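You operate a simulated robot arm through the tools that you are given. There is no shell and no other tool. Be economical: measure what you need, move in short steps, check, and stop when the job is done.

The job below is to be done with a simulated robot arm. You get a single attempt, and the scene is never put back.

Task
Turn the brown tester to the nozzle, switch it on, sample it, switch it off.
Fine: one press of the sample key once it shows READY; both testers stay in their slots.

The check looks at the end state, three seconds after you hand in, the way a careful person would. Anything else that was tipped, shoved, dropped, spilled or broken makes it a failure.

Robot
A 7-joint arm with a two-finger parallel gripper, fixed in place. Base frame: the origin is at the foot of the arm, x ahead of it, y to its left, z up. Lengths are in m, angles in degrees, forces in N, time in s.
With the tool pointing down near the work surface it reaches from about 0.3 to 0.7 m from the base axis. Its first joint turns from -66.0 to 66.0 degrees. Payload 1.57 kg.
The TCP is the grasp point between the finger pads, 0.03 m short of the fingertips. In the tool frame z runs along the fingers and y along their closing line. Largest opening 0.11 m; finger width 0.024, thickness 0.012; the body of the gripper, 0.048 by 0.112 m, starts 0.078 m behind the TCP.
Orientation is that of the tool frame in the base frame, as a unit quaternion [x, y, z, w]. With the fingers straight down and closing along the base's y, the tool's x points along the base's -x, its y along +y and its z along -z.

Tools
- The arm moves only by the tool send_rows. Its argument "plan" is a list of rows, each a list of 7 numbers: the shift along the tool's x, y, z in m, then the turn, a rotation vector about the tool's x, y, z in degrees, then the opening in per cent of the stroke, from 0 (shut) to 100 (fully open). In form: [[tx, ty, tz, ax, ay, az, grip], ...]. A call has 1 to 10 rows; each row shifts and turns the commanded pose from where the row before left it, along the tool's axes as they then stand. A row lasts 0.2 s, in which the tool goes at most 0.05 m and 8.6 degrees; a call with a longer step from one row to the next is refused whole, and so is a gripper value outside its range. A pose out of reach is approached as far as the arm can. The call stops where the force on the tool passes 40 N (or 10 N more than at its start, if that is more) or the arm is blocked; 0.2 s more then pass. Each finger travels about 0.108 m/s and halts on what it meets, pressing with about 30 N; the grip force reading is that of the motor and also rises with nothing between the fingers. The clock runs only during rows and for 0.2 s after the last one: add rows that do not move to give the fingers time. It gives the time, the measured TCP pose, the force on the tool (base axes), the opening and the grip force at its end, in the units of the frame above (readings bear some noise), with the torque about the TCP (base axes, N m) and any sound that the robot's microphone picked up.
- Cameras (640 x 400 px; columns grow to the right, rows downward): "scene" is fixed at [0.1599, -0.3999, 1.4321]; the picture's right is [0.76, -0.65, 0.00], its down [-0.30, -0.35, -0.88] and it looks along [0.57, 0.67, -0.47] (base axes); focal length 331 px, centre (320, 200). "wrist" rides on the gripper at [0.07, 0.016, -0.141] in the tool frame; the picture's right is [-0.23, 0.97, 0.00], its down [-0.85, -0.20, -0.48] and it looks along [-0.47, -0.11, 0.88] (tool axes); focal length 222 px, centre (320, 200). There is no depth. A picture from a camera that has moved, and an enlarged one, comes with that camera's place and axes in the base frame and with its lens. The place of the scene camera against the robot may be out by one fixed shift of up to 0.025 m in any direction.
- camera(camera): a new picture of that camera. No time passes.
- enlarge(camera, box): a new picture of the part [left, top, right, bottom] of that camera's present view, enlarged. No time passes.
- close_job(): hands the job in; it is judged then, once.

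Work in short steps. Places have to be worked out from the pictures, the camera data and where the tool is seen: move nearer, look again, correct. Check each grasp and each placing, and mend what went wrong. You have 120 turns and 76 pictures in all, those below and enlarged ones among them. Open the gripper and draw the arm clear of the work before you hand the job in, unless the task says otherwise; then end with one line.

The tools are called after ">>>" by a JSON object that holds its "fn" and its "kwargs". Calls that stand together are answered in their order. send_rows: Moves the arm, as the interface text tells. Its arguments: {"type":"object","properties":{"plan":{"type":"array","items":{"type":"array","items":{"type":"number"}}}},"required":["plan"]} The other tools are called the same way: camera (camera) takes a picture; enlarge (camera, box) takes an enlarged picture of a part of a camera's view; close_job () hands the job in.

At the start:

```text
time_s: 0.0
tool_pos: [0.3984, 0.1223, 1.2739]
orientation: [0.0, 1.0, -0.001, 0.0]
ft_force: [0.7, 0.2, -0.9]
wrist_torque: [-0.02, 0.0, -0.03]
gripper_width: 0.1099
grasp_force: 0.2
```

scene: 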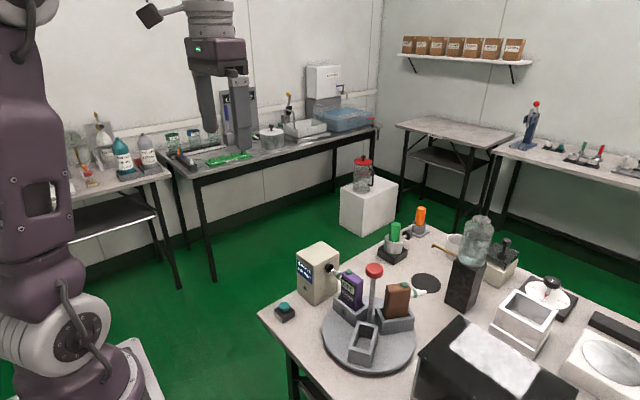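
wrist: 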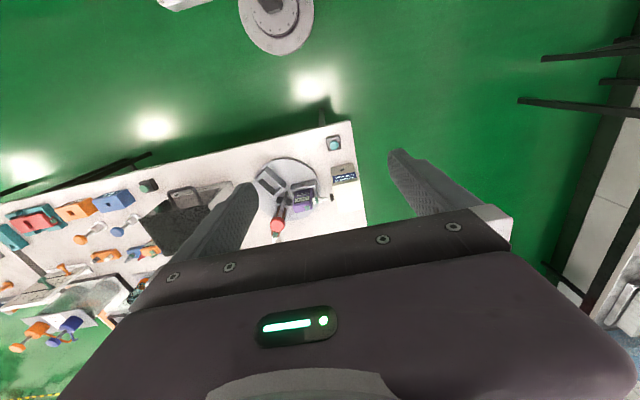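

The turntable carries a purple tester, a brown tester and an empty slot, with a box and nozzle beside it and a teal key. I'll look at it enlarged.

>>> {"fn": "enlarge", "kwargs": {"camera": "scene", "box": [260, 220, 440, 390]}}

>>> {"fn": "enlarge", "kwargs": {"camera": "wrist", "box": [230, 120, 380, 250]}}

```text
2.35 times, centred on (350, 305) of scene
camera zoom: at [0.1599, -0.3999, 1.4321], right [0.76, -0.65, 0.0], down [-0.3, -0.35, -0.88], along [0.57, 0.67, -0.47], focal length 778 px, centre (249, -47)
```

zoom: 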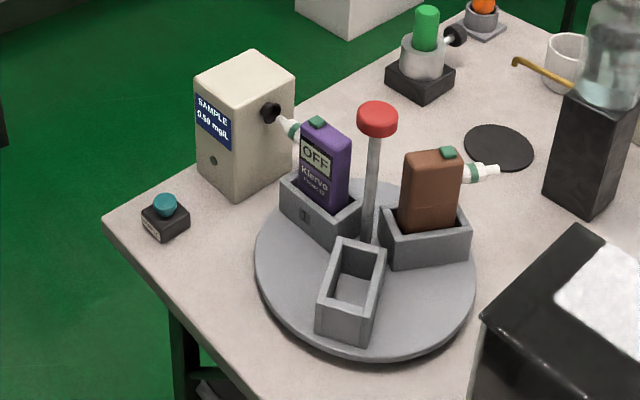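

```text
3.08 times, centred on (305, 185) of wrist
camera zoom: at [0.3298, 0.1373, 1.4152], right [0.23, 0.97, 0.0], down [0.85, -0.2, 0.48], along [0.47, -0.11, -0.88], focal length 684 px, centre (366, 246)
```

zoom: 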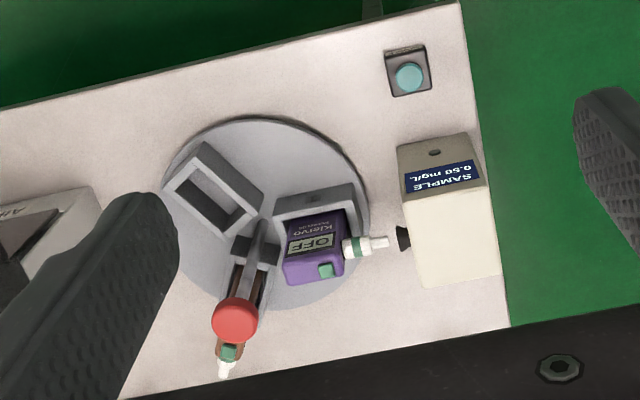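

Triangulating with both cameras gives these positions:
- Carousel axis and red knob: about (0.62, -0.04), knob z 0.95.
- Purple tester: at +90°, facing the nozzle.
- Brown tester: at about -30°.
- Teal key: about (0.50, 0.14, 0.787).

So the carousel needs about +120°. I'll move above the knob.

>>> {"fn": "send_rows", "kwargs": {"plan": [[-0.0278, -0.0204, 0.0217, 0, 0, 0, 100], [-0.0278, -0.0204, 0.0217, 0, 0, 0, 100], [-0.0278, -0.0204, 0.0217, 0, 0, 0, 100], [-0.0278, -0.0204, 0.0217, 0, 0, 0, 100], [-0.0278, -0.0204, 0.0217, 0, 0, 0, 90], [-0.0278, -0.0204, 0.0217, 0, 0, 0, 80], [-0.0278, -0.0204, 0.0217, 0, 0, 0, 70], [-0.0278, -0.0204, 0.0217, 0, 0, 0, 70]]}}

>>> {"fn": "send_rows", "kwargs": {"plan": [[0, 0, 0, 0, 0, 8.57, 70], [0, 0, 0, 0, 0, 8.57, 70], [0, 0, 0, 0, 0, 8.57, 70], [0, 0, 0, 0, 0, 8.57, 70], [0, 0, 0, 0, 0, 8.57, 70], [0, 0, 0, 0, 0, 8.57, 70], [0, 0, 0, 0, 0, 8.57, 70]]}}

>>> {"fn": "camera", "kwargs": {"camera": "wrist"}}

>>> {"fn": "camera", "kwargs": {"camera": "scene"}}

```text
time_s: 1.8
tool_pos: [0.6198, -0.0426, 1.1007]
orientation: [-0.002, 1.0, -0.001, 0.0]
ft_force: [0.7, 0.5, 0.4]
wrist_torque: [-0.02, 0.0, 0.0]
gripper_width: 0.077
grasp_force: 0.1
```

```text
time_s: 3.4
tool_pos: [0.6208, -0.0405, 1.1008]
orientation: [0.501, 0.865, 0.0, 0.0]
ft_force: [0.4, 0.3, 0.2]
wrist_torque: [-0.02, -0.03, 0.03]
gripper_width: 0.077
grasp_force: 0.1
```

```text
71 pictures are left
camera wrist: at [0.6009, 0.0266, 1.2417], right [0.96, 0.29, 0.0], down [0.25, -0.84, 0.48], along [0.14, -0.46, -0.88], focal length 222 px, centre (320, 200)
```

wrist: 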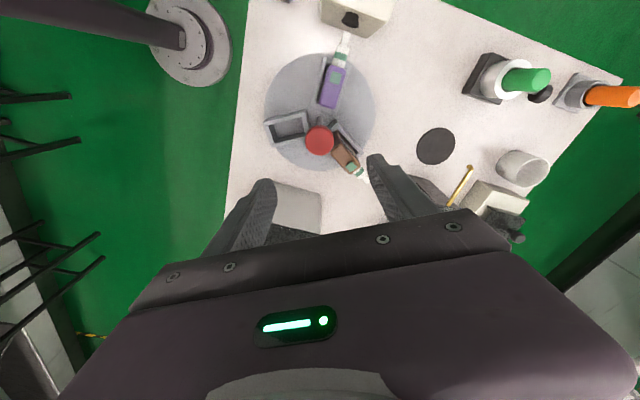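

```text
70 pictures are left
```

scene: 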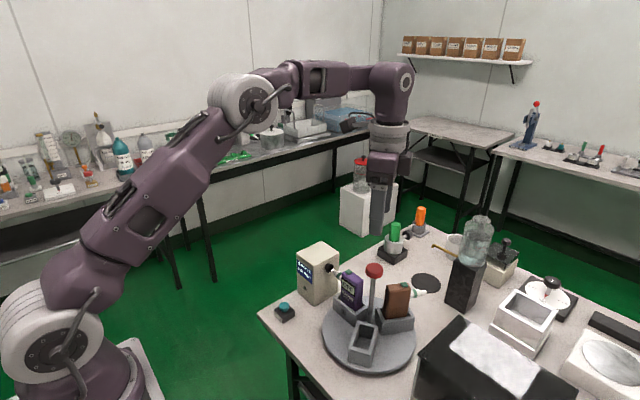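

The wrist view confirms the knob at (0.621, -0.042), with brown at about -30° and purple at about 88°. Lowering onto the knob, then closing.

>>> {"fn": "send_rows", "kwargs": {"plan": [[0, 0, 0.04, 0, 0, 0, 70], [0, 0, 0.04, 0, 0, 0, 70], [0, 0, 0.04, 0, 0, 0, 70], [0, 0, 0.024, 0, 0, 0, 70], [0, 0, 0, 0, 0, 0, 70]]}}

>>> {"fn": "camera", "kwargs": {"camera": "wrist"}}

>>> {"fn": "enlarge", "kwargs": {"camera": "scene", "box": [260, 220, 440, 390]}}

```text
time_s: 4.6
tool_pos: [0.6239, -0.0413, 0.9544]
orientation: [0.499, 0.866, 0.0, 0.0]
ft_force: [0.0, -0.5, 0.2]
wrist_torque: [-0.01, 0.02, 0.0]
gripper_width: 0.0772
grasp_force: 0.0
```

```text
69 pictures are left
camera wrist: at [0.6037, 0.0267, 1.0951], right [0.96, 0.29, 0.0], down [0.26, -0.84, 0.48], along [0.14, -0.46, -0.88], focal length 222 px, centre (320, 200)
```

wrist: 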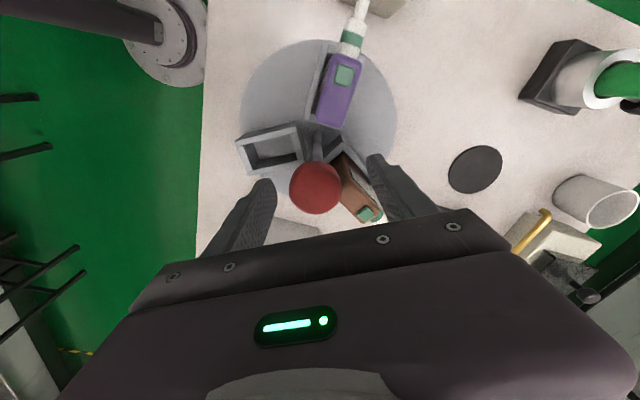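

```text
2.35 times, centred on (350, 305) of scene
camera zoom: at [0.1599, -0.3999, 1.4321], right [0.76, -0.65, 0.0], down [-0.3, -0.35, -0.88], along [0.57, 0.67, -0.47], focal length 778 px, centre (249, -47)
```

zoom: 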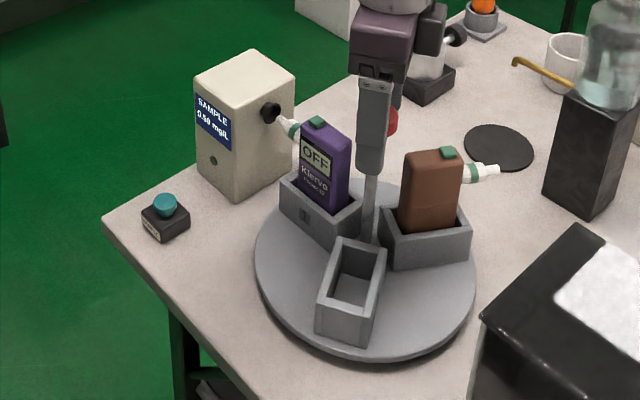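

The fingers straddle the knob. Closing on it after a 3 mm correction.

>>> {"fn": "send_rows", "kwargs": {"plan": [[0.003, -0.001, 0, 0, 0, 0, 70], [0, 0, 0, 0, 0, 0, 20], [0, 0, 0, 0, 0, 0, 20], [0, 0, 0, 0, 0, 0, 20]]}}

```text
time_s: 5.6
tool_pos: [0.6204, -0.0417, 0.9544]
orientation: [0.5, 0.866, -0.002, -0.001]
ft_force: [-18.4, -6.1, 4.0]
wrist_torque: [-0.11, 0.37, -0.12]
gripper_width: 0.037
grasp_force: 43.2
```

The knob is held at 37 mm, but a 19 N side load shows the grasp is off-centre. I'll relieve that before turning.

>>> {"fn": "send_rows", "kwargs": {"plan": [[0, -0.002, 0, 0, 0, 0, 20], [0, 0, 0, 0, 0, 0, 20]]}}

```text
time_s: 6.2
tool_pos: [0.6203, -0.0412, 0.9541]
orientation: [0.5, 0.866, 0.001, 0.002]
ft_force: [8.6, -2.2, -17.3]
wrist_torque: [0.04, -0.53, -0.32]
gripper_width: 0.0374
grasp_force: 43.5
```

Side load is lower now. I'll try a first 16° of turn.

>>> {"fn": "send_rows", "kwargs": {"plan": [[0, 0.0005, 0, 0, 0, -4, 20], [0, 0, 0, 0, 0, -4, 20], [0, 0, 0, 0, 0, -4, 20], [0, 0, 0, 0, 0, -4, 20]]}}

>>> {"fn": "enlarge", "kwargs": {"camera": "scene", "box": [260, 220, 440, 390]}}

```text
time_s: 7.2
tool_pos: [0.6188, -0.039, 0.9564]
orientation: [0.374, 0.928, 0.001, 0.0]
ft_force: [10.2, 2.0, -13.0]
wrist_torque: [0.14, -0.13, -0.8]
gripper_width: 0.0373
grasp_force: 43.1
```

```text
2.35 times, centred on (350, 305) of scene
camera zoom: at [0.1605, -0.3998, 1.432], right [0.76, -0.65, 0.0], down [-0.3, -0.35, -0.88], along [0.57, 0.67, -0.47], focal length 778 px, centre (249, -47)
```

zoom: 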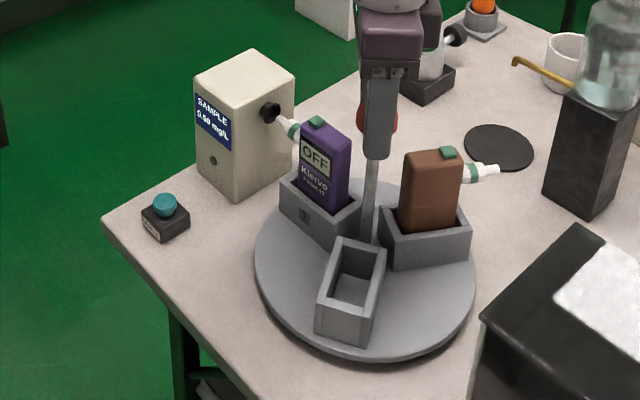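

The knob slipped in the grip at 0.8 N·m and the carousel didn't turn, so it may be latched and need lifting. I'll lift slightly and read the forces.

>>> {"fn": "send_rows", "kwargs": {"plan": [[0, 0, -0.003, 0, 0, 0, 10], [0, 0, -0.003, 0, 0, 0, 10], [0, 0, 0, 0, 0, 0, 10]]}}

>>> {"fn": "enlarge", "kwargs": {"camera": "scene", "box": [310, 240, 430, 380]}}

```text
time_s: 7.6
tool_pos: [0.619, -0.0401, 0.9569]
orientation: [0.373, 0.928, 0.002, 0.0]
ft_force: [6.4, -0.3, -10.1]
wrist_torque: [-0.15, -0.89, -0.12]
gripper_width: 0.0374
grasp_force: 43.7
stopped in row 2: the force on the tool passed its limit at 44 N (the readings are from after the stop); the commanded pose is now the measured one
```

```text
2.86 times, centred on (370, 310) of scene
camera zoom: at [0.1603, -0.3999, 1.432], right [0.76, -0.65, 0.0], down [-0.3, -0.35, -0.88], along [0.57, 0.67, -0.47], focal length 945 px, centre (177, -114)
```

zoom: 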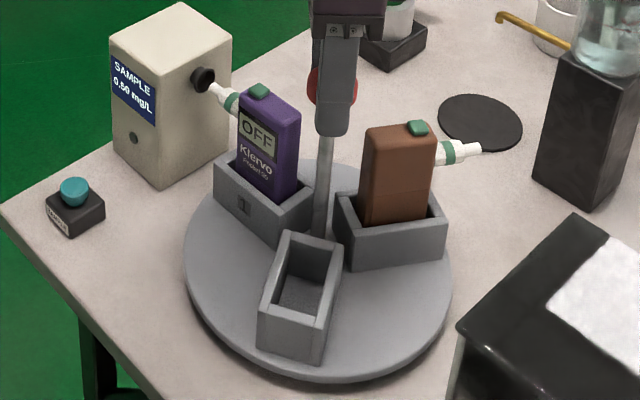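

44 N of pull doesn't move the knob either, so it's probably a fixed post or too stiff to turn. I'll let go, rise and look at the carousel for a better place to push, probably the empty slot.

>>> {"fn": "send_rows", "kwargs": {"plan": [[0, 0, 0, 0, 0, 0, 70], [0, 0, 0, 0, 0, 0, 70], [0, 0, -0.04, 0, 0, 0, 70], [0, 0, -0.04, 0, 0, 0, 70], [0, 0, -0.04, 0, 0, -8, 70], [0, 0, 0, 0, 0, -8, 70], [0, 0, 0, 0, 0, -8, 70]]}}

>>> {"fn": "enlarge", "kwargs": {"camera": "scene", "box": [320, 250, 420, 380]}}

>>> {"fn": "enlarge", "kwargs": {"camera": "wrist", "box": [220, 0, 420, 220]}}

```text
time_s: 9.2
tool_pos: [0.6179, -0.0399, 1.0771]
orientation: [0.171, 0.985, 0.0, -0.001]
ft_force: [0.1, 0.2, 0.7]
wrist_torque: [0.0, 0.01, 0.04]
gripper_width: 0.0768
grasp_force: 0.1
```

```text
3.08 times, centred on (370, 315) of scene
camera zoom: at [0.1599, -0.3999, 1.4321], right [0.76, -0.65, 0.0], down [-0.3, -0.35, -0.88], along [0.57, 0.67, -0.47], focal length 1018 px, centre (166, -154)
```

zoom: 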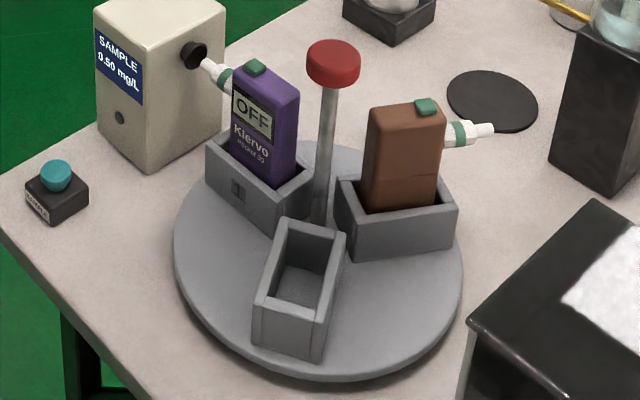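

```text
1.82 times, centred on (320, 110) of wrist
camera zoom: at [0.5584, -0.0019, 1.2187], right [0.54, 0.84, 0.0], down [0.74, -0.48, 0.48], along [0.4, -0.26, -0.88], focal length 404 px, centre (320, 364)
```

zoom: 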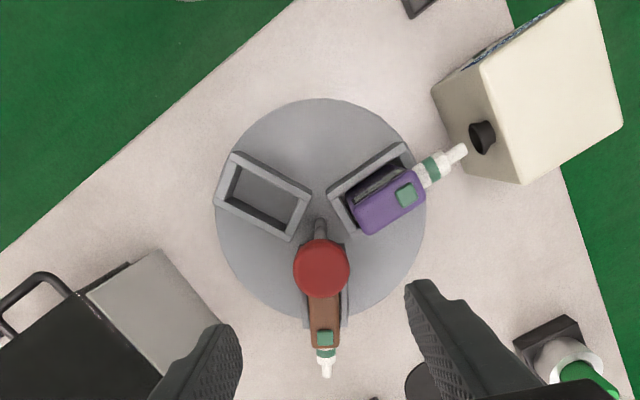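

The empty slot's pocket is about 0.066 x 0.032 m inside, centred near (0.566, -0.072), with its rim at z ≈ 0.81. I can turn the carousel by dragging that pocket with closed fingers. First I'll test in the air whether the tool can yaw from +30° to +150°.

>>> {"fn": "send_rows", "kwargs": {"plan": [[0, 0, -0.03, 0, 0, -8.5, 30], [0, 0, 0, 0, 0, -8.5, 0], [0, 0, 0, 0, 0, -8.5, 0], [0, 0, 0, 0, 0, -8.5, 0], [0, 0, 0, 0, 0, -8.5, 0], [0, 0, 0, 0, 0, -8.5, 0], [0, 0, 0, 0, 0, -8.5, 0], [0, 0, 0, 0, 0, -8.5, 0], [0, 0, 0, 0, 0, -8.5, 0], [0, 0, 0, 0, 0, -8.5, 0]]}}

>>> {"fn": "send_rows", "kwargs": {"plan": [[0, 0, 0, 0, 0, -8.5, 0], [0, 0, 0, 0, 0, -8.5, 0], [0, 0, 0, 0, 0, -8.5, 0], [0, 0, 0, 0, 0, -8.5, 0], [0, 0, 0, 0, 0, -8.5, 0], [0, 0, 0, 0, 0, -8.5, 0], [0, 0, 0, 0, 0, -8.5, 0], [0, 0, 0, 0, 0, -8.5, 0], [0, 0, 0, 0, 0, -8.5, 0], [0, 0, 0, 0, 0, -8.5, 0]]}}

```text
time_s: 11.4
tool_pos: [0.6185, -0.0388, 1.1066]
orientation: [-0.54, 0.842, 0.002, 0.0]
ft_force: [-0.3, 0.5, 0.3]
wrist_torque: [0.0, 0.07, -0.01]
gripper_width: 0.0
grasp_force: 21.3
```

```text
time_s: 13.6
tool_pos: [0.6177, -0.0388, 1.1062]
orientation: [0.967, -0.256, 0.0, -0.001]
ft_force: [0.5, -0.2, 0.2]
wrist_torque: [0.01, -0.01, 0.01]
gripper_width: 0.0001
grasp_force: 21.2
```

Yaw of 150° is reachable. Going back to +30° and then over the empty slot.

>>> {"fn": "send_rows", "kwargs": {"plan": [[0, 0, 0, 0, 0, 8.59, 0], [0, 0, 0, 0, 0, 8.59, 0], [0, 0, 0, 0, 0, 8.59, 0], [0, 0, 0, 0, 0, 8.59, 0], [0, 0, 0, 0, 0, 8.59, 0], [0, 0, 0, 0, 0, 8.59, 0], [0, 0, 0, 0, 0, 8.59, 0], [0, 0, 0, 0, 0, 8.59, 0], [0, 0, 0, 0, 0, 8.59, 0], [0, 0, 0, 0, 0, 8.59, 0]]}}

>>> {"fn": "send_rows", "kwargs": {"plan": [[0, 0, 0, 0, 0, 8.59, 0], [0, 0, 0, 0, 0, 8.59, 0], [0, 0, 0, 0, 0, 8.59, 0], [0, 0, 0, 0, 0, 8.59, 0], [0.0343, -0.001, 0, 0, 0, 0, 0], [0.0343, -0.001, 0.02, 0, 0, 0, 0], [0, 0, 0.045, 0, 0, 0, 0], [0, 0, 0.045, 0, 0, 0, 0], [0, 0, 0.045, 0, 0, 0, 0], [0, 0, 0.045, 0, 0, 0, 0]]}}

>>> {"fn": "camera", "kwargs": {"camera": "wrist"}}

>>> {"fn": "enlarge", "kwargs": {"camera": "scene", "box": [320, 250, 420, 380]}}

```text
time_s: 15.8
tool_pos: [0.6184, -0.0385, 1.1087]
orientation: [-0.531, 0.847, 0.001, 0.0]
ft_force: [0.3, -0.2, -1.0]
wrist_torque: [0.0, 0.0, 0.0]
gripper_width: 0.0
grasp_force: 21.4
```

```text
time_s: 18.0
tool_pos: [0.5601, -0.074, 0.9077]
orientation: [-0.258, 0.966, 0.001, -0.001]
ft_force: [0.4, 0.1, -0.6]
wrist_torque: [0.01, 0.0, 0.02]
gripper_width: 0.0
grasp_force: 21.7
```

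```text
63 pictures are left
camera wrist: at [0.4925, -0.0958, 1.0493], right [-0.29, 0.96, 0.0], down [0.84, 0.25, 0.48], along [0.46, 0.14, -0.88], focal length 222 px, centre (320, 200)
```

wrist: 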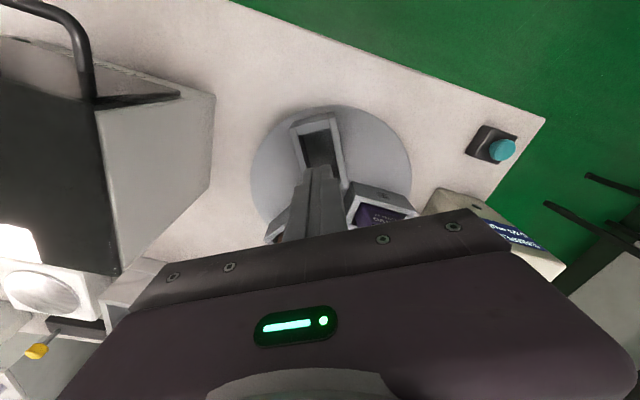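

```text
3.08 times, centred on (370, 315) of scene
camera zoom: at [0.1599, -0.3999, 1.4321], right [0.76, -0.65, 0.0], down [-0.3, -0.35, -0.88], along [0.57, 0.67, -0.47], focal length 1018 px, centre (166, -154)
```

zoom: 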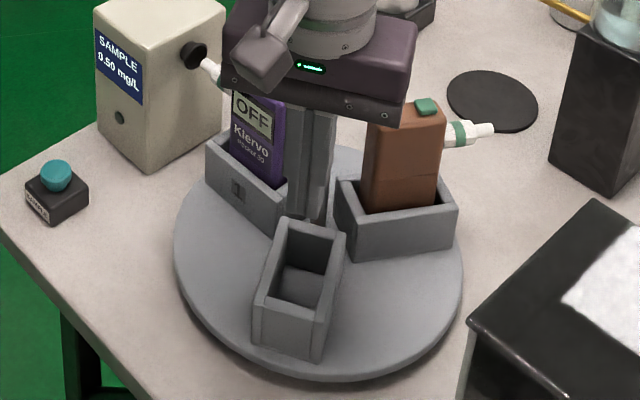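

The fingers line up with the pocket's centreline at r ≈ 0.07. Descending into it carefully.

>>> {"fn": "send_rows", "kwargs": {"plan": [[0, 0, 0.03, 0, 0, 0, 0], [0, 0, 0.03, 0, 0, 0, 0], [0, 0, 0.015, 0, 0, 0, 0], [0, 0, 0.015, 0, 0, 0, 0]]}}

>>> {"fn": "camera", "kwargs": {"camera": "wrist"}}

>>> {"fn": "enlarge", "kwargs": {"camera": "scene", "box": [320, 250, 420, 380]}}

```text
time_s: 19.0
tool_pos: [0.5603, -0.0739, 0.8172]
orientation: [-0.258, 0.966, 0.001, 0.0]
ft_force: [-0.5, 0.1, -0.4]
wrist_torque: [-0.05, -0.02, -0.02]
gripper_width: 0.0
grasp_force: 21.2
```

```text
61 pictures are left
camera wrist: at [0.4932, -0.0963, 0.9594], right [-0.29, 0.96, 0.0], down [0.84, 0.25, 0.48], along [0.46, 0.14, -0.88], focal length 222 px, centre (320, 200)
```

wrist: 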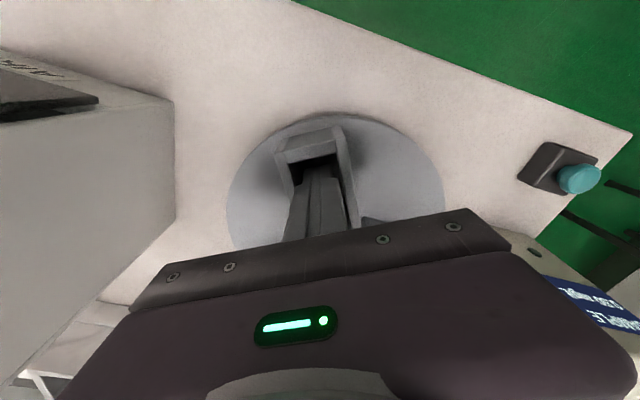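

```text
3.08 times, centred on (370, 315) of scene
camera zoom: at [0.1599, -0.3999, 1.4321], right [0.76, -0.65, 0.0], down [-0.3, -0.35, -0.88], along [0.57, 0.67, -0.47], focal length 1018 px, centre (166, -154)
```

zoom: 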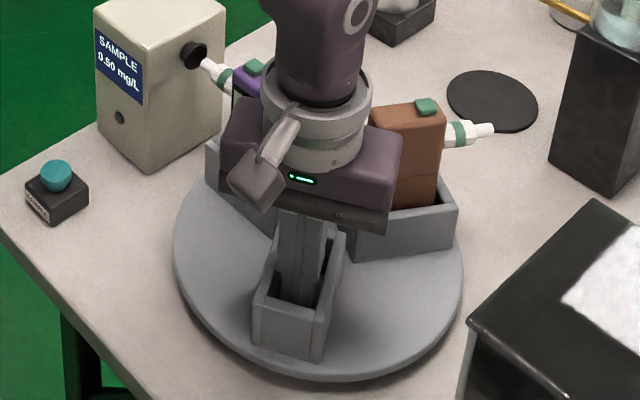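

The fingers are in the pocket with no contact forces. I'll drag CCW along the arc about the axis, with a short first stroke to read the resistance.

>>> {"fn": "send_rows", "kwargs": {"plan": [[-0.0002, -0.006, 0, 0, 0, -5, 0], [-0.0002, -0.006, 0, 0, 0, -5, 0], [-0.0002, -0.006, 0, 0, 0, -5, 0]]}}

>>> {"fn": "enlarge", "kwargs": {"camera": "scene", "box": [260, 220, 440, 390]}}

```text
time_s: 19.6
tool_pos: [0.5622, -0.0803, 0.8171]
orientation: [-0.334, 0.942, 0.006, -0.004]
ft_force: [-6.6, 7.4, 6.2]
wrist_torque: [-0.06, 0.04, -0.16]
gripper_width: 0.0
grasp_force: 21.3
stopped in row 3: the force on the tool passed its limit at 52 N (the readings are from after the stop); the commanded pose is now the measured one
```

```text
2.35 times, centred on (350, 305) of scene
camera zoom: at [0.1597, -0.3997, 1.4322], right [0.76, -0.65, 0.0], down [-0.3, -0.36, -0.88], along [0.57, 0.67, -0.47], focal length 778 px, centre (249, -47)
```

zoom: 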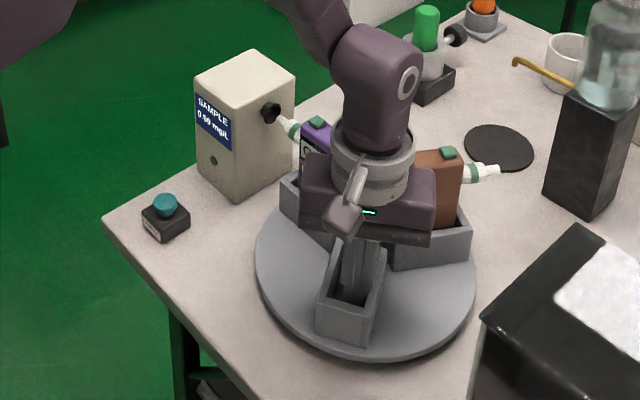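

52 N at the slot (about 3.5 N·m) doesn't move it, so the carousel is locked CCW. While I'm here I'll gently test the CW direction, in case it's a ratchet.

>>> {"fn": "send_rows", "kwargs": {"plan": [[0, 0.004, 0, 0, 0, 4, 0], [0, 0.004, 0, 0, 0, 4, 0], [0, 0.003, 0, 0, 0, 1, 0], [0, 0.002, 0, 0, 0, 0, 0], [0, 0.002, 0, 0, 0, 0, 0], [0, 0.002, 0, 0, 0, 0, 0], [0, 0.002, 0, 0, 0, 0, 0]]}}

>>> {"fn": "enlarge", "kwargs": {"camera": "scene", "box": [260, 220, 440, 390]}}

```text
time_s: 21.2
tool_pos: [0.5527, -0.0653, 0.8177]
orientation: [-0.258, 0.966, 0.005, -0.005]
ft_force: [0.4, -0.2, -0.9]
wrist_torque: [-0.04, -0.04, -0.02]
gripper_width: 0.0
grasp_force: 21.1
```

```text
2.35 times, centred on (350, 305) of scene
camera zoom: at [0.16, -0.3999, 1.4321], right [0.76, -0.65, 0.0], down [-0.3, -0.35, -0.88], along [0.57, 0.67, -0.47], focal length 778 px, centre (249, -47)
```

zoom: 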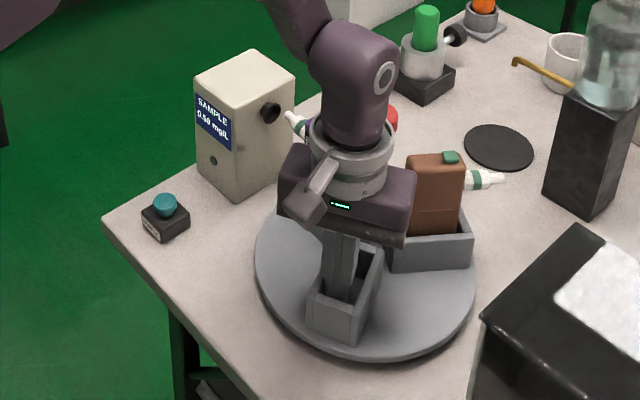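

The carousel turned several degrees CW almost without resistance, so it's a one-way index (or had an end stop). Brown must therefore go CW by about 240°, and I mustn't overshoot. I'll leave the pocket and regrip the knob at yaw 150°.

>>> {"fn": "send_rows", "kwargs": {"plan": [[0, -0.002, 0, 0, 0, 0, 0], [0, 0, -0.045, 0, 0, 0, 0], [0, 0, -0.045, 0, 0, 0, 0], [0, 0, -0.045, 0, 0, 0, 0], [0, 0, -0.045, 0, 0, 0, 0], [0, 0, -0.045, 0, 0, 0, 0], [0, 0, -0.045, 0, 0, 0, 30], [-0.0356, -0.0049, 0, 0, 0, 0, 70], [-0.0356, -0.0049, 0, 0, 0, 0, 70]]}}

>>> {"fn": "send_rows", "kwargs": {"plan": [[0, 0, 0, 0, 0, -8.5, 70], [0, 0, 0, 0, 0, -8.5, 70], [0, 0, 0, 0, 0, -8.5, 70], [0, 0, 0, 0, 0, -8.5, 70], [0, 0, 0, 0, 0, -8.5, 70], [0, 0, 0, 0, 0, -8.5, 70], [0, 0, 0, 0, 0, -8.5, 70], [0, 0, 0, 0, 0, -8.5, 70], [0, 0, 0, 0, 0, -8.5, 70], [0, 0, 0, 0, 0, -8.5, 70]]}}

>>> {"fn": "send_rows", "kwargs": {"plan": [[0, 0, 0, 0, 0, -8.5, 70], [0, 0, 0, 0, 0, -8.5, 70], [0, 0, 0, 0, 0, -8.5, 70], [0, 0, 0, 0, 0, -8.5, 70], [0, 0, 0, 0, 0, 0, 70]]}}

>>> {"fn": "camera", "kwargs": {"camera": "wrist"}}

>>> {"fn": "enlarge", "kwargs": {"camera": "scene", "box": [260, 220, 440, 390]}}

```text
time_s: 23.2
tool_pos: [0.623, -0.0377, 1.0869]
orientation: [-0.258, 0.966, 0.005, -0.005]
ft_force: [-0.1, -1.2, -0.2]
wrist_torque: [-0.03, -0.01, 0.02]
gripper_width: 0.0768
grasp_force: 0.1
```

```text
time_s: 25.4
tool_pos: [0.6231, -0.0405, 1.0866]
orientation: [0.844, -0.536, -0.008, 0.001]
ft_force: [-1.0, 0.6, 0.2]
wrist_torque: [0.0, -0.01, 0.0]
gripper_width: 0.0771
grasp_force: 0.1
```

```text
time_s: 26.6
tool_pos: [0.6241, -0.0406, 1.0867]
orientation: [0.963, -0.268, -0.007, -0.002]
ft_force: [-0.6, 0.3, -0.5]
wrist_torque: [-0.08, 0.0, 0.02]
gripper_width: 0.077
grasp_force: 0.1
```

```text
57 pictures are left
camera wrist: at [0.6775, -0.0924, 1.2267], right [-0.7, -0.72, 0.0], down [-0.62, 0.61, 0.49], along [-0.35, 0.34, -0.87], focal length 222 px, centre (320, 200)
```

wrist: 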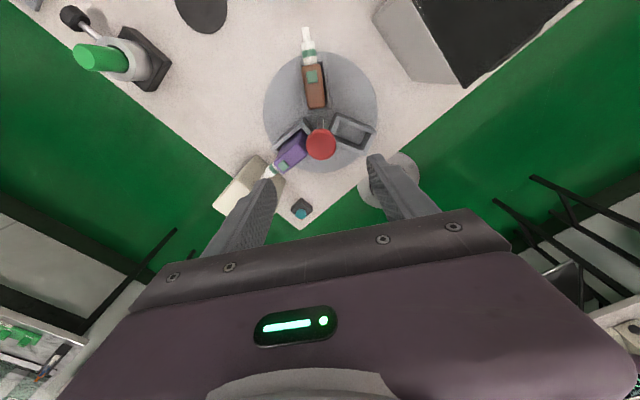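

```text
2.35 times, centred on (350, 305) of scene
camera zoom: at [0.1599, -0.3999, 1.4321], right [0.76, -0.65, 0.0], down [-0.3, -0.35, -0.88], along [0.57, 0.67, -0.47], focal length 778 px, centre (249, -47)
```

zoom: 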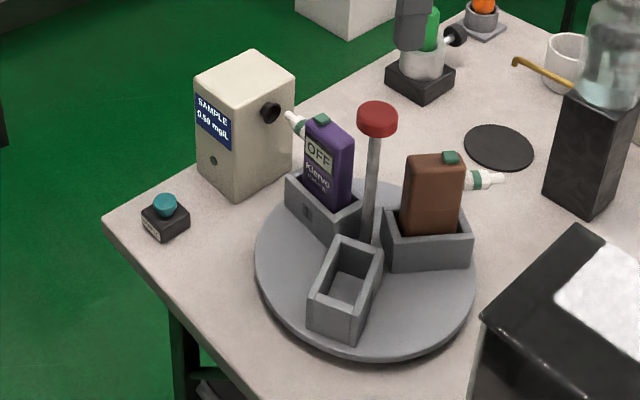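

The turn of about 6° CW stayed put. Lowering onto the knob and gripping it.

>>> {"fn": "send_rows", "kwargs": {"plan": [[0, 0, 0.04, 0, 0, 0, 70], [0, 0, 0.04, 0, 0, 0, 70], [0, 0, 0.04, 0, 0, 0, 70], [0, 0, 0.014, 0, 0, 0, 70], [0, 0, 0, 0, 0, 0, 50], [0, 0, 0, 0, 0, 0, 25], [0, 0, 0, 0, 0, 0, 25], [0, 0, 0, 0, 0, 0, 25]]}}

>>> {"fn": "send_rows", "kwargs": {"plan": [[0, 0, 0, 0, 0, 5, 25], [0, 0, 0, 0, 0, 5, 25], [0, 0, 0, 0, 0, 5, 25], [0, 0, 0, 0, 0, 5, 25]]}}

>>> {"fn": "enlarge", "kwargs": {"camera": "scene", "box": [260, 220, 440, 390]}}

```text
time_s: 28.4
tool_pos: [0.6204, -0.0409, 0.9528]
orientation: [0.963, -0.268, -0.007, 0.0]
ft_force: [-7.2, -8.9, -7.0]
wrist_torque: [-0.46, -0.38, 0.02]
gripper_width: 0.0373
grasp_force: 43.6
```

```text
time_s: 29.4
tool_pos: [0.6207, -0.0393, 0.9526]
orientation: [0.902, -0.431, -0.009, 0.0]
ft_force: [-18.4, -9.5, -2.6]
wrist_torque: [0.88, 0.87, 0.06]
gripper_width: 0.0371
grasp_force: 43.6
```

```text
2.35 times, centred on (350, 305) of scene
camera zoom: at [0.1595, -0.4002, 1.4321], right [0.76, -0.65, 0.0], down [-0.3, -0.35, -0.89], along [0.57, 0.67, -0.47], focal length 778 px, centre (249, -47)
```

zoom: 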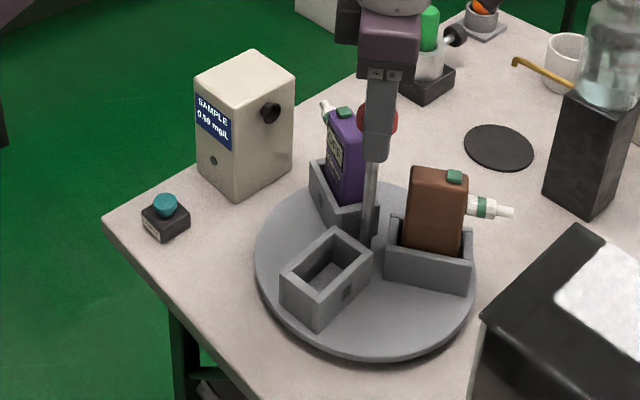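

The knob now drives the carousel, which has turned about 26° so far. Continuing CW in steps.

>>> {"fn": "send_rows", "kwargs": {"plan": [[0, 0.001, 0, 0, 0, 6, 25], [0, 0, 0, 0, 0, 6, 25], [0, 0, 0, 0, 0, 6, 25], [0, 0, 0, 0, 0, 6, 25], [0, 0, 0, 0, 0, 6, 25], [0, 0, 0, 0, 0, 6, 25], [0, 0, 0, 0, 0, 6, 25], [0, 0, 0, 0, 0, 6, 25], [0, 0, 0, 0, 0, 6, 25], [0, 0, 0, 0, 0, 6, 25]]}}

>>> {"fn": "enlarge", "kwargs": {"camera": "scene", "box": [260, 220, 440, 390]}}

```text
time_s: 31.6
tool_pos: [0.6208, -0.0417, 0.9521]
orientation: [-0.565, 0.825, 0.007, -0.003]
ft_force: [-19.6, 0.9, -4.3]
wrist_torque: [0.94, -0.23, 0.05]
gripper_width: 0.0371
grasp_force: 43.0
```

```text
2.35 times, centred on (350, 305) of scene
camera zoom: at [0.1595, -0.3999, 1.4321], right [0.76, -0.65, 0.0], down [-0.3, -0.35, -0.89], along [0.57, 0.67, -0.47], focal length 778 px, centre (249, -47)
```

zoom: 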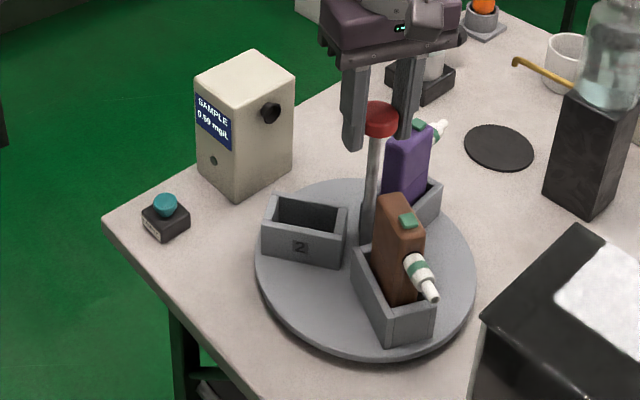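

Tracking well, about 86° turned. Continuing another 66°.

>>> {"fn": "send_rows", "kwargs": {"plan": [[0, 0.0015, 0, 0, 0, 6.6, 25], [0, 0, 0, 0, 0, 6.6, 25], [0, 0, 0, 0, 0, 6.6, 25], [0, 0, 0, 0, 0, 6.6, 25], [0, 0, 0, 0, 0, 6.6, 25], [0, 0, 0, 0, 0, 6.6, 25], [0, 0, 0, 0, 0, 6.6, 25], [0, 0, 0, 0, 0, 6.6, 25], [0, 0, 0, 0, 0, 6.6, 25], [0, 0, 0, 0, 0, 6.6, 25]]}}

>>> {"fn": "enlarge", "kwargs": {"camera": "scene", "box": [260, 220, 440, 390]}}

```text
time_s: 33.8
tool_pos: [0.62, -0.0413, 0.9535]
orientation: [-0.023, 1.0, 0.005, -0.004]
ft_force: [1.5, 5.6, -11.2]
wrist_torque: [0.25, -0.89, 0.04]
gripper_width: 0.0372
grasp_force: 42.8
```

```text
2.35 times, centred on (350, 305) of scene
camera zoom: at [0.1602, -0.3998, 1.4321], right [0.76, -0.65, 0.0], down [-0.3, -0.36, -0.88], along [0.57, 0.67, -0.47], focal length 778 px, centre (249, -47)
```

zoom: 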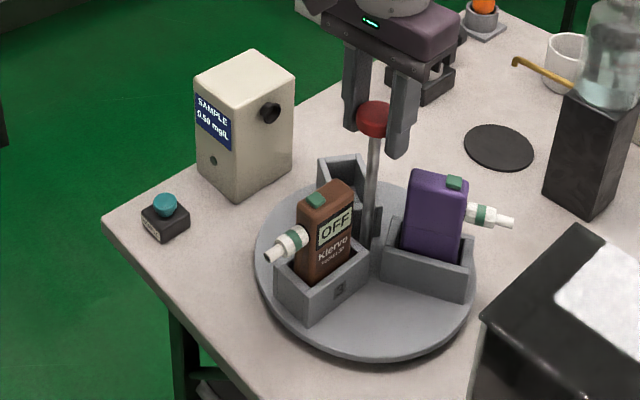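

About 152° turned and brown is approaching the nozzle. Continuing 54°, then fine steps.

>>> {"fn": "send_rows", "kwargs": {"plan": [[0, 0, 0, 0, 0, 6, 25], [0, 0, 0, 0, 0, 6, 25], [0, 0, 0, 0, 0, 6, 25], [0, 0, 0, 0, 0, 6, 25], [0, 0, 0, 0, 0, 6, 25], [0, 0, 0, 0, 0, 6, 25], [0, 0, 0, 0, 0, 6, 25], [0, 0, 0, 0, 0, 6, 25], [0, 0, 0, 0, 0, 6, 25]]}}

>>> {"fn": "camera", "kwargs": {"camera": "wrist"}}

```text
time_s: 35.8
tool_pos: [0.6197, -0.0412, 0.9535]
orientation: [0.432, 0.902, 0.001, -0.005]
ft_force: [5.1, 16.0, 28.2]
wrist_torque: [0.8, 0.34, 0.05]
gripper_width: 0.0375
grasp_force: 43.3
```

```text
52 pictures are left
camera wrist: at [0.5908, 0.0228, 1.0952], right [0.9, 0.43, -0.01], down [0.39, -0.79, 0.47], along [0.2, -0.42, -0.88], focal length 222 px, centre (320, 200)
```

wrist: 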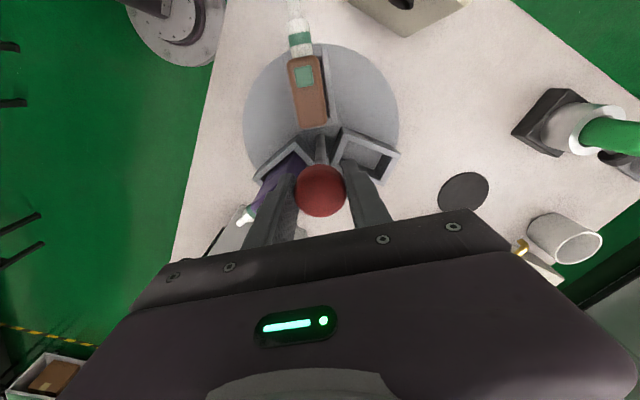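

Brown's button is now at about 124°, with about 34° left. Turning 24° more, then checking.

>>> {"fn": "send_rows", "kwargs": {"plan": [[0, 0, -0.0005, 0, 0, 5, 25], [0, 0, 0, 0, 0, 5, 25], [0, 0, 0, 0, 0, 5, 25], [0, 0, 0, 0, 0, 5, 25], [0, 0, 0, 0, 0, 4, 25]]}}

>>> {"fn": "camera", "kwargs": {"camera": "wrist"}}

>>> {"fn": "enlarge", "kwargs": {"camera": "scene", "box": [260, 220, 440, 390]}}

```text
time_s: 37.0
tool_pos: [0.6201, -0.0398, 0.9542]
orientation: [0.609, 0.793, -0.002, -0.007]
ft_force: [5.6, 10.8, 27.5]
wrist_torque: [0.45, -0.03, 0.02]
gripper_width: 0.0373
grasp_force: 43.2
```

```text
51 pictures are left
camera wrist: at [0.6203, 0.0301, 1.0948], right [1.0, 0.03, -0.01], down [0.03, -0.88, 0.47], along [0.0, -0.47, -0.88], focal length 222 px, centre (320, 200)
```

wrist: 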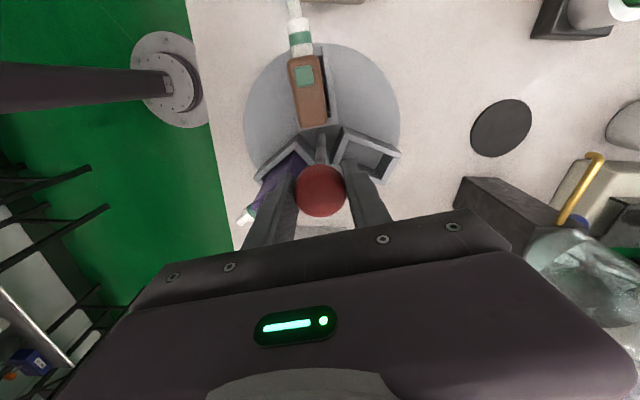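

```text
2.35 times, centred on (350, 305) of scene
camera zoom: at [0.1596, -0.3996, 1.4322], right [0.76, -0.65, 0.0], down [-0.3, -0.36, -0.88], along [0.57, 0.67, -0.47], focal length 778 px, centre (249, -47)
```

zoom: 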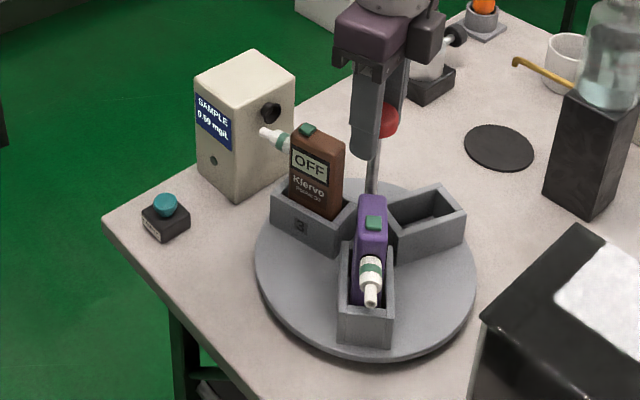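

Brown is at about 101°, with about 11° left. Going slowly now and watching torque and sound for an index click or stop.

>>> {"fn": "send_rows", "kwargs": {"plan": [[0, 0, -0.0005, 0, 0, 2, 25], [0, 0, 0, 0, 0, 2, 25], [0, 0, 0, 0, 0, 2, 25], [0, 0, 0, 0, 0, 1, 25]]}}

>>> {"fn": "camera", "kwargs": {"camera": "wrist"}}

>>> {"fn": "enlarge", "kwargs": {"camera": "scene", "box": [260, 220, 440, 390]}}

```text
time_s: 38.0
tool_pos: [0.6199, -0.0395, 0.9533]
orientation: [0.657, 0.754, -0.002, -0.007]
ft_force: [16.1, 9.6, 1.8]
wrist_torque: [0.92, -0.34, 0.0]
gripper_width: 0.0372
grasp_force: 43.5
```

```text
49 pictures are left
camera wrist: at [0.6291, 0.0296, 1.0947], right [1.0, -0.09, -0.01], down [-0.07, -0.88, 0.47], along [-0.05, -0.47, -0.88], focal length 222 px, centre (320, 200)
```

wrist: 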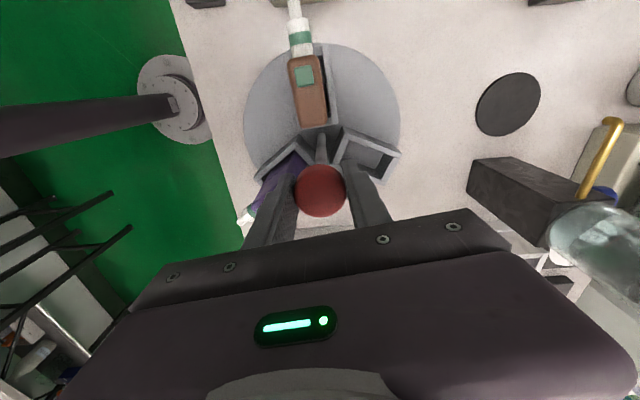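

```text
2.35 times, centred on (350, 305) of scene
camera zoom: at [0.1603, -0.3997, 1.4321], right [0.76, -0.65, 0.0], down [-0.3, -0.36, -0.88], along [0.57, 0.67, -0.47], focal length 778 px, centre (249, -47)
```

zoom: 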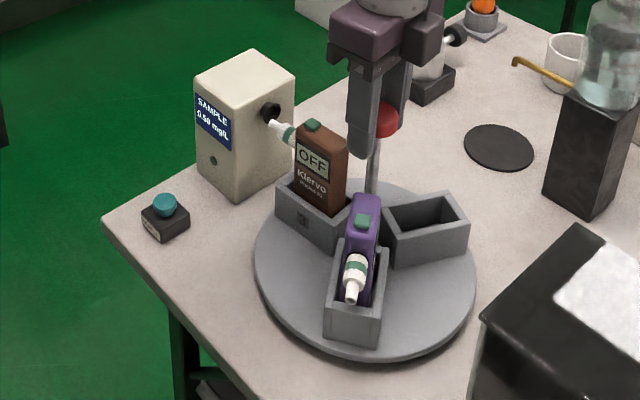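

About 4–5° remain against the original index picture. Advancing 3°.

>>> {"fn": "send_rows", "kwargs": {"plan": [[0, 0, 0, 0, 0, 1, 25], [0, 0, 0, 0, 0, 1, 25], [0, 0, 0, 0, 0, 1, 25], [0, 0, 0, 0, 0, 0, 25]]}}

>>> {"fn": "enlarge", "kwargs": {"camera": "scene", "box": [260, 220, 440, 390]}}

```text
time_s: 39.0
tool_pos: [0.619, -0.0388, 0.9542]
orientation: [0.676, 0.737, -0.002, -0.008]
ft_force: [26.2, 11.1, -24.4]
wrist_torque: [0.94, -0.12, -0.03]
gripper_width: 0.0371
grasp_force: 43.2
```

```text
2.35 times, centred on (350, 305) of scene
camera zoom: at [0.1611, -0.3997, 1.432], right [0.76, -0.65, 0.0], down [-0.3, -0.36, -0.88], along [0.57, 0.67, -0.47], focal length 778 px, centre (249, -47)
```

zoom: 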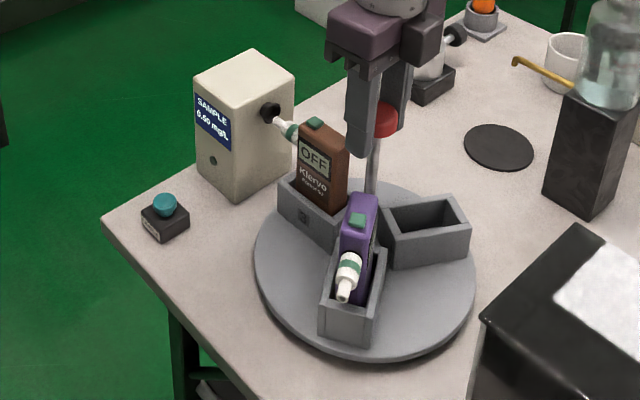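

Very close: the remaining error looks like 1–2°. Comparing with the same crop I took at the original index.

>>> {"fn": "enlarge", "kwargs": {"camera": "scene", "box": [320, 250, 420, 380]}}

```text
3.08 times, centred on (370, 315) of scene
camera zoom: at [0.1611, -0.3997, 1.432], right [0.76, -0.65, 0.0], down [-0.3, -0.36, -0.88], along [0.57, 0.67, -0.47], focal length 1018 px, centre (166, -154)
```

zoom: 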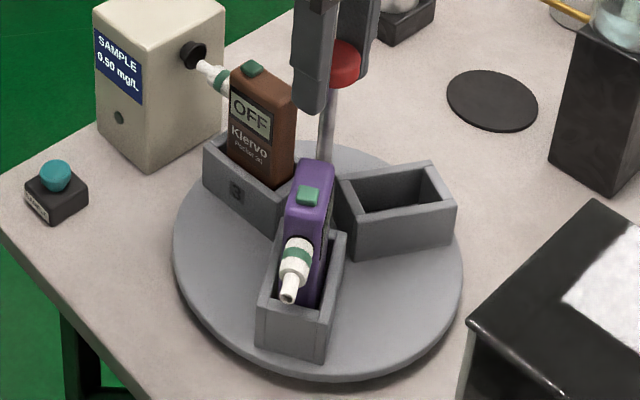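

Still about 1.3° short by several landmarks. Advancing 1.3°.

>>> {"fn": "send_rows", "kwargs": {"plan": [[0, 0, 0, 0, 0, 0.7, 25], [0, 0, 0, 0, 0, 0.6, 25], [0, 0, 0, 0, 0, 0, 25]]}}

>>> {"fn": "enlarge", "kwargs": {"camera": "scene", "box": [320, 250, 420, 380]}}

```text
time_s: 39.8
tool_pos: [0.6194, -0.0402, 0.9521]
orientation: [0.685, 0.729, -0.002, -0.007]
ft_force: [17.1, 11.3, -17.1]
wrist_torque: [0.7, 0.02, -0.01]
gripper_width: 0.0374
grasp_force: 43.8
```

```text
3.08 times, centred on (370, 315) of scene
camera zoom: at [0.1607, -0.3996, 1.4321], right [0.76, -0.65, 0.0], down [-0.3, -0.36, -0.88], along [0.57, 0.67, -0.47], focal length 1018 px, centre (166, -154)
```

zoom: 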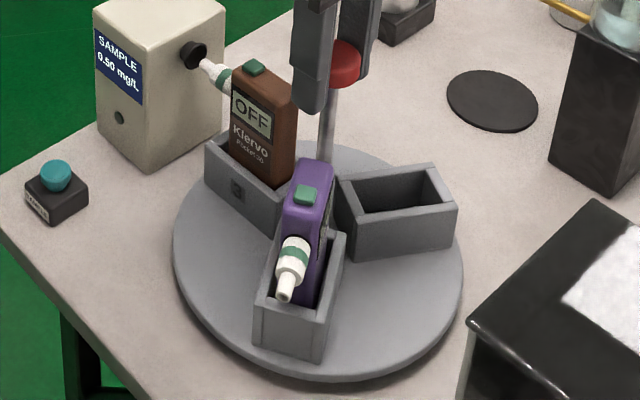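

This now matches the original index picture to within a pixel. Releasing, rising and checking from above.

>>> {"fn": "send_rows", "kwargs": {"plan": [[0, 0, 0, 0, 0, 0, 50], [0, 0, 0, 0, 0, 0, 70], [0, 0, 0, 0, 0, 0, 70], [0, 0, -0.03, 0, 0, 0, 70], [0, 0, -0.04, 0, 0, 0, 70], [0, 0, -0.04, 0, 0, 0, 70]]}}

>>> {"fn": "enlarge", "kwargs": {"camera": "scene", "box": [320, 250, 420, 380]}}

>>> {"fn": "enlarge", "kwargs": {"camera": "wrist", "box": [220, 0, 420, 220]}}

```text
time_s: 41.2
tool_pos: [0.6193, -0.0403, 1.0642]
orientation: [0.685, 0.729, -0.001, -0.008]
ft_force: [0.7, 0.3, 0.8]
wrist_torque: [0.02, 0.01, -0.01]
gripper_width: 0.077
grasp_force: 0.1
```

```text
3.08 times, centred on (370, 315) of scene
camera zoom: at [0.1599, -0.3999, 1.4321], right [0.76, -0.65, 0.0], down [-0.3, -0.35, -0.88], along [0.57, 0.67, -0.47], focal length 1018 px, centre (166, -154)
```

zoom: 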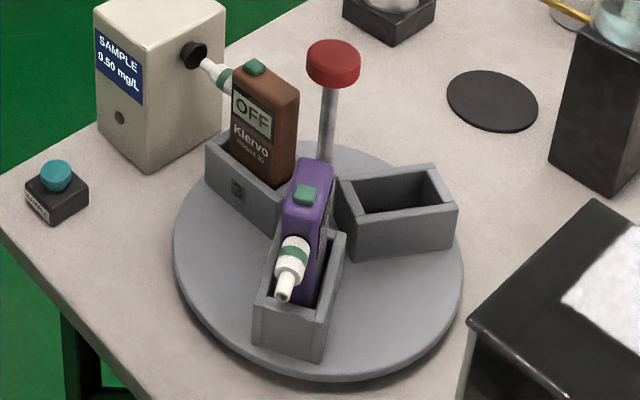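

```text
1.82 times, centred on (320, 110) of wrist
camera zoom: at [0.6341, 0.0289, 1.206], right [0.99, -0.17, -0.01], down [-0.14, -0.87, 0.47], along [-0.09, -0.47, -0.88], focal length 404 px, centre (320, 364)
```

zoom: 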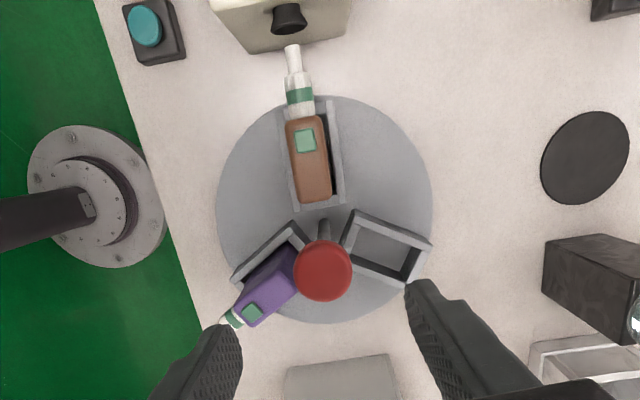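

Brown stays put, with its mouthpiece lined up on the nozzle. Its power button is at about (0.621, 0.034, 0.90). Closing the fingers and going above the button.

>>> {"fn": "send_rows", "kwargs": {"plan": [[0.037, 0.003, 0, 0, 0, 0, 30], [0.037, 0.003, 0, 0, 0, 0, 0], [0, 0, 0.035, 0, 0, 0, 0], [0, 0, 0.035, 0, 0, 0, 0], [0, 0, 0.035, 0, 0, 0, 0], [0, 0, 0, 0, 0, 0, 0]]}}

>>> {"fn": "enlarge", "kwargs": {"camera": "scene", "box": [300, 230, 400, 340]}}

>>> {"fn": "camera", "kwargs": {"camera": "wrist"}}

```text
time_s: 42.6
tool_pos: [0.6207, 0.0349, 0.9593]
orientation: [0.684, 0.729, -0.002, -0.007]
ft_force: [-1.0, 0.1, -0.3]
wrist_torque: [0.02, -0.01, 0.02]
gripper_width: 0.0
grasp_force: 21.9
```

```text
3.64 times, centred on (350, 285) of scene
camera zoom: at [0.1599, -0.3999, 1.4321], right [0.76, -0.65, 0.0], down [-0.3, -0.35, -0.88], along [0.57, 0.67, -0.47], focal length 1203 px, centre (211, -109)
```

zoom: 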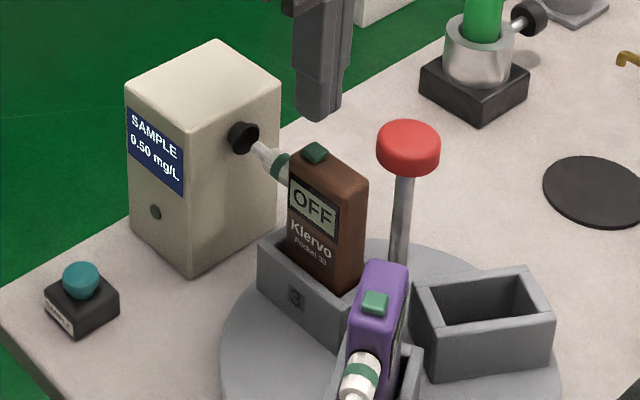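

```text
41 pictures are left
camera wrist: at [0.6349, 0.1041, 1.101], right [0.99, -0.16, -0.01], down [-0.14, -0.87, 0.47], along [-0.09, -0.47, -0.88], focal length 222 px, centre (320, 200)
```

wrist: 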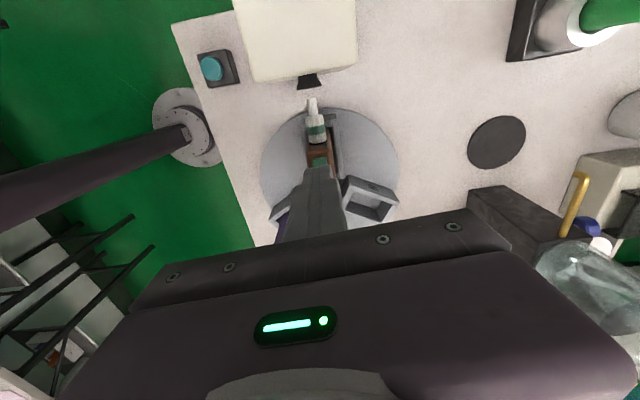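

The tip sits about 27 mm above the button and lines up in both views. Descending slowly to press it.

>>> {"fn": "send_rows", "kwargs": {"plan": [[0, 0, 0.01, 0, 0, 0, 0], [0, 0, 0.01, 0, 0, 0, 0], [0, 0, 0.003, 0, 0, 0, 0], [0, 0, 0.002, 0, 0, 0, 0]]}}

>>> {"fn": "enlarge", "kwargs": {"camera": "scene", "box": [300, 230, 400, 340]}}

```text
time_s: 43.6
tool_pos: [0.621, 0.0361, 0.9349]
orientation: [0.684, 0.73, -0.001, -0.007]
ft_force: [-0.3, -0.5, -0.1]
wrist_torque: [0.0, 0.01, 0.02]
gripper_width: 0.0
grasp_force: 21.8
```

```text
3.64 times, centred on (350, 285) of scene
camera zoom: at [0.1599, -0.3999, 1.4321], right [0.76, -0.65, 0.0], down [-0.3, -0.35, -0.88], along [0.57, 0.67, -0.47], focal length 1203 px, centre (211, -109)
```

zoom: 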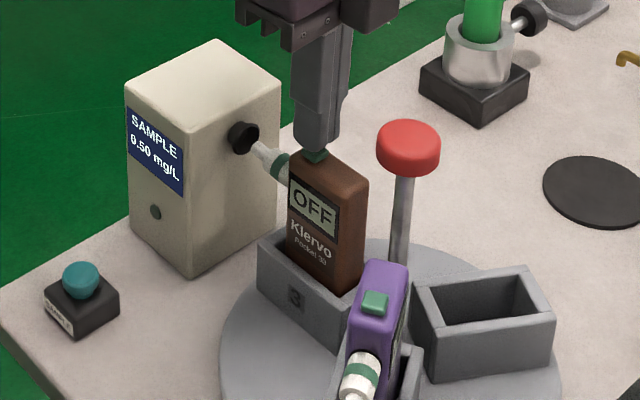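

The tip is just above the button. Continuing in 1 mm steps.

>>> {"fn": "send_rows", "kwargs": {"plan": [[0, 0, 0.001, 0, 0, 0, 0], [0, 0, 0.001, 0, 0, 0, 0], [0, 0, 0.001, 0, 0, 0, 0], [0, 0, 0.001, 0, 0, 0, 0]]}}

```text
time_s: 44.6
tool_pos: [0.62, 0.0333, 0.9317]
orientation: [0.685, 0.729, -0.003, -0.007]
ft_force: [-0.1, -0.3, 1.3]
wrist_torque: [0.01, 0.0, -0.02]
gripper_width: 0.0
grasp_force: 22.0
```

>>> {"fn": "send_rows", "kwargs": {"plan": [[0, 0, 0.001, 0, 0, 0, 0], [0, 0, 0.001, 0, 0, 0, 0], [0, 0, 0.001, 0, 0, 0, 0]]}}

>>> {"fn": "enlarge", "kwargs": {"camera": "scene", "box": [300, 230, 400, 340]}}

```text
time_s: 45.4
tool_pos: [0.6201, 0.0335, 0.9285]
orientation: [0.685, 0.729, -0.001, -0.006]
ft_force: [0.4, 0.3, 2.9]
wrist_torque: [-0.02, 0.0, -0.01]
gripper_width: 0.0
grasp_force: 21.6
heard: click
```

```text
3.64 times, centred on (350, 285) of scene
camera zoom: at [0.1599, -0.3999, 1.4321], right [0.76, -0.65, 0.0], down [-0.3, -0.35, -0.88], along [0.57, 0.67, -0.47], focal length 1203 px, centre (211, -109)
```

zoom: 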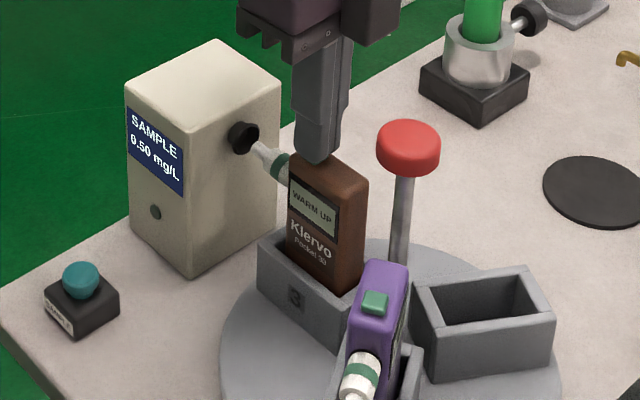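

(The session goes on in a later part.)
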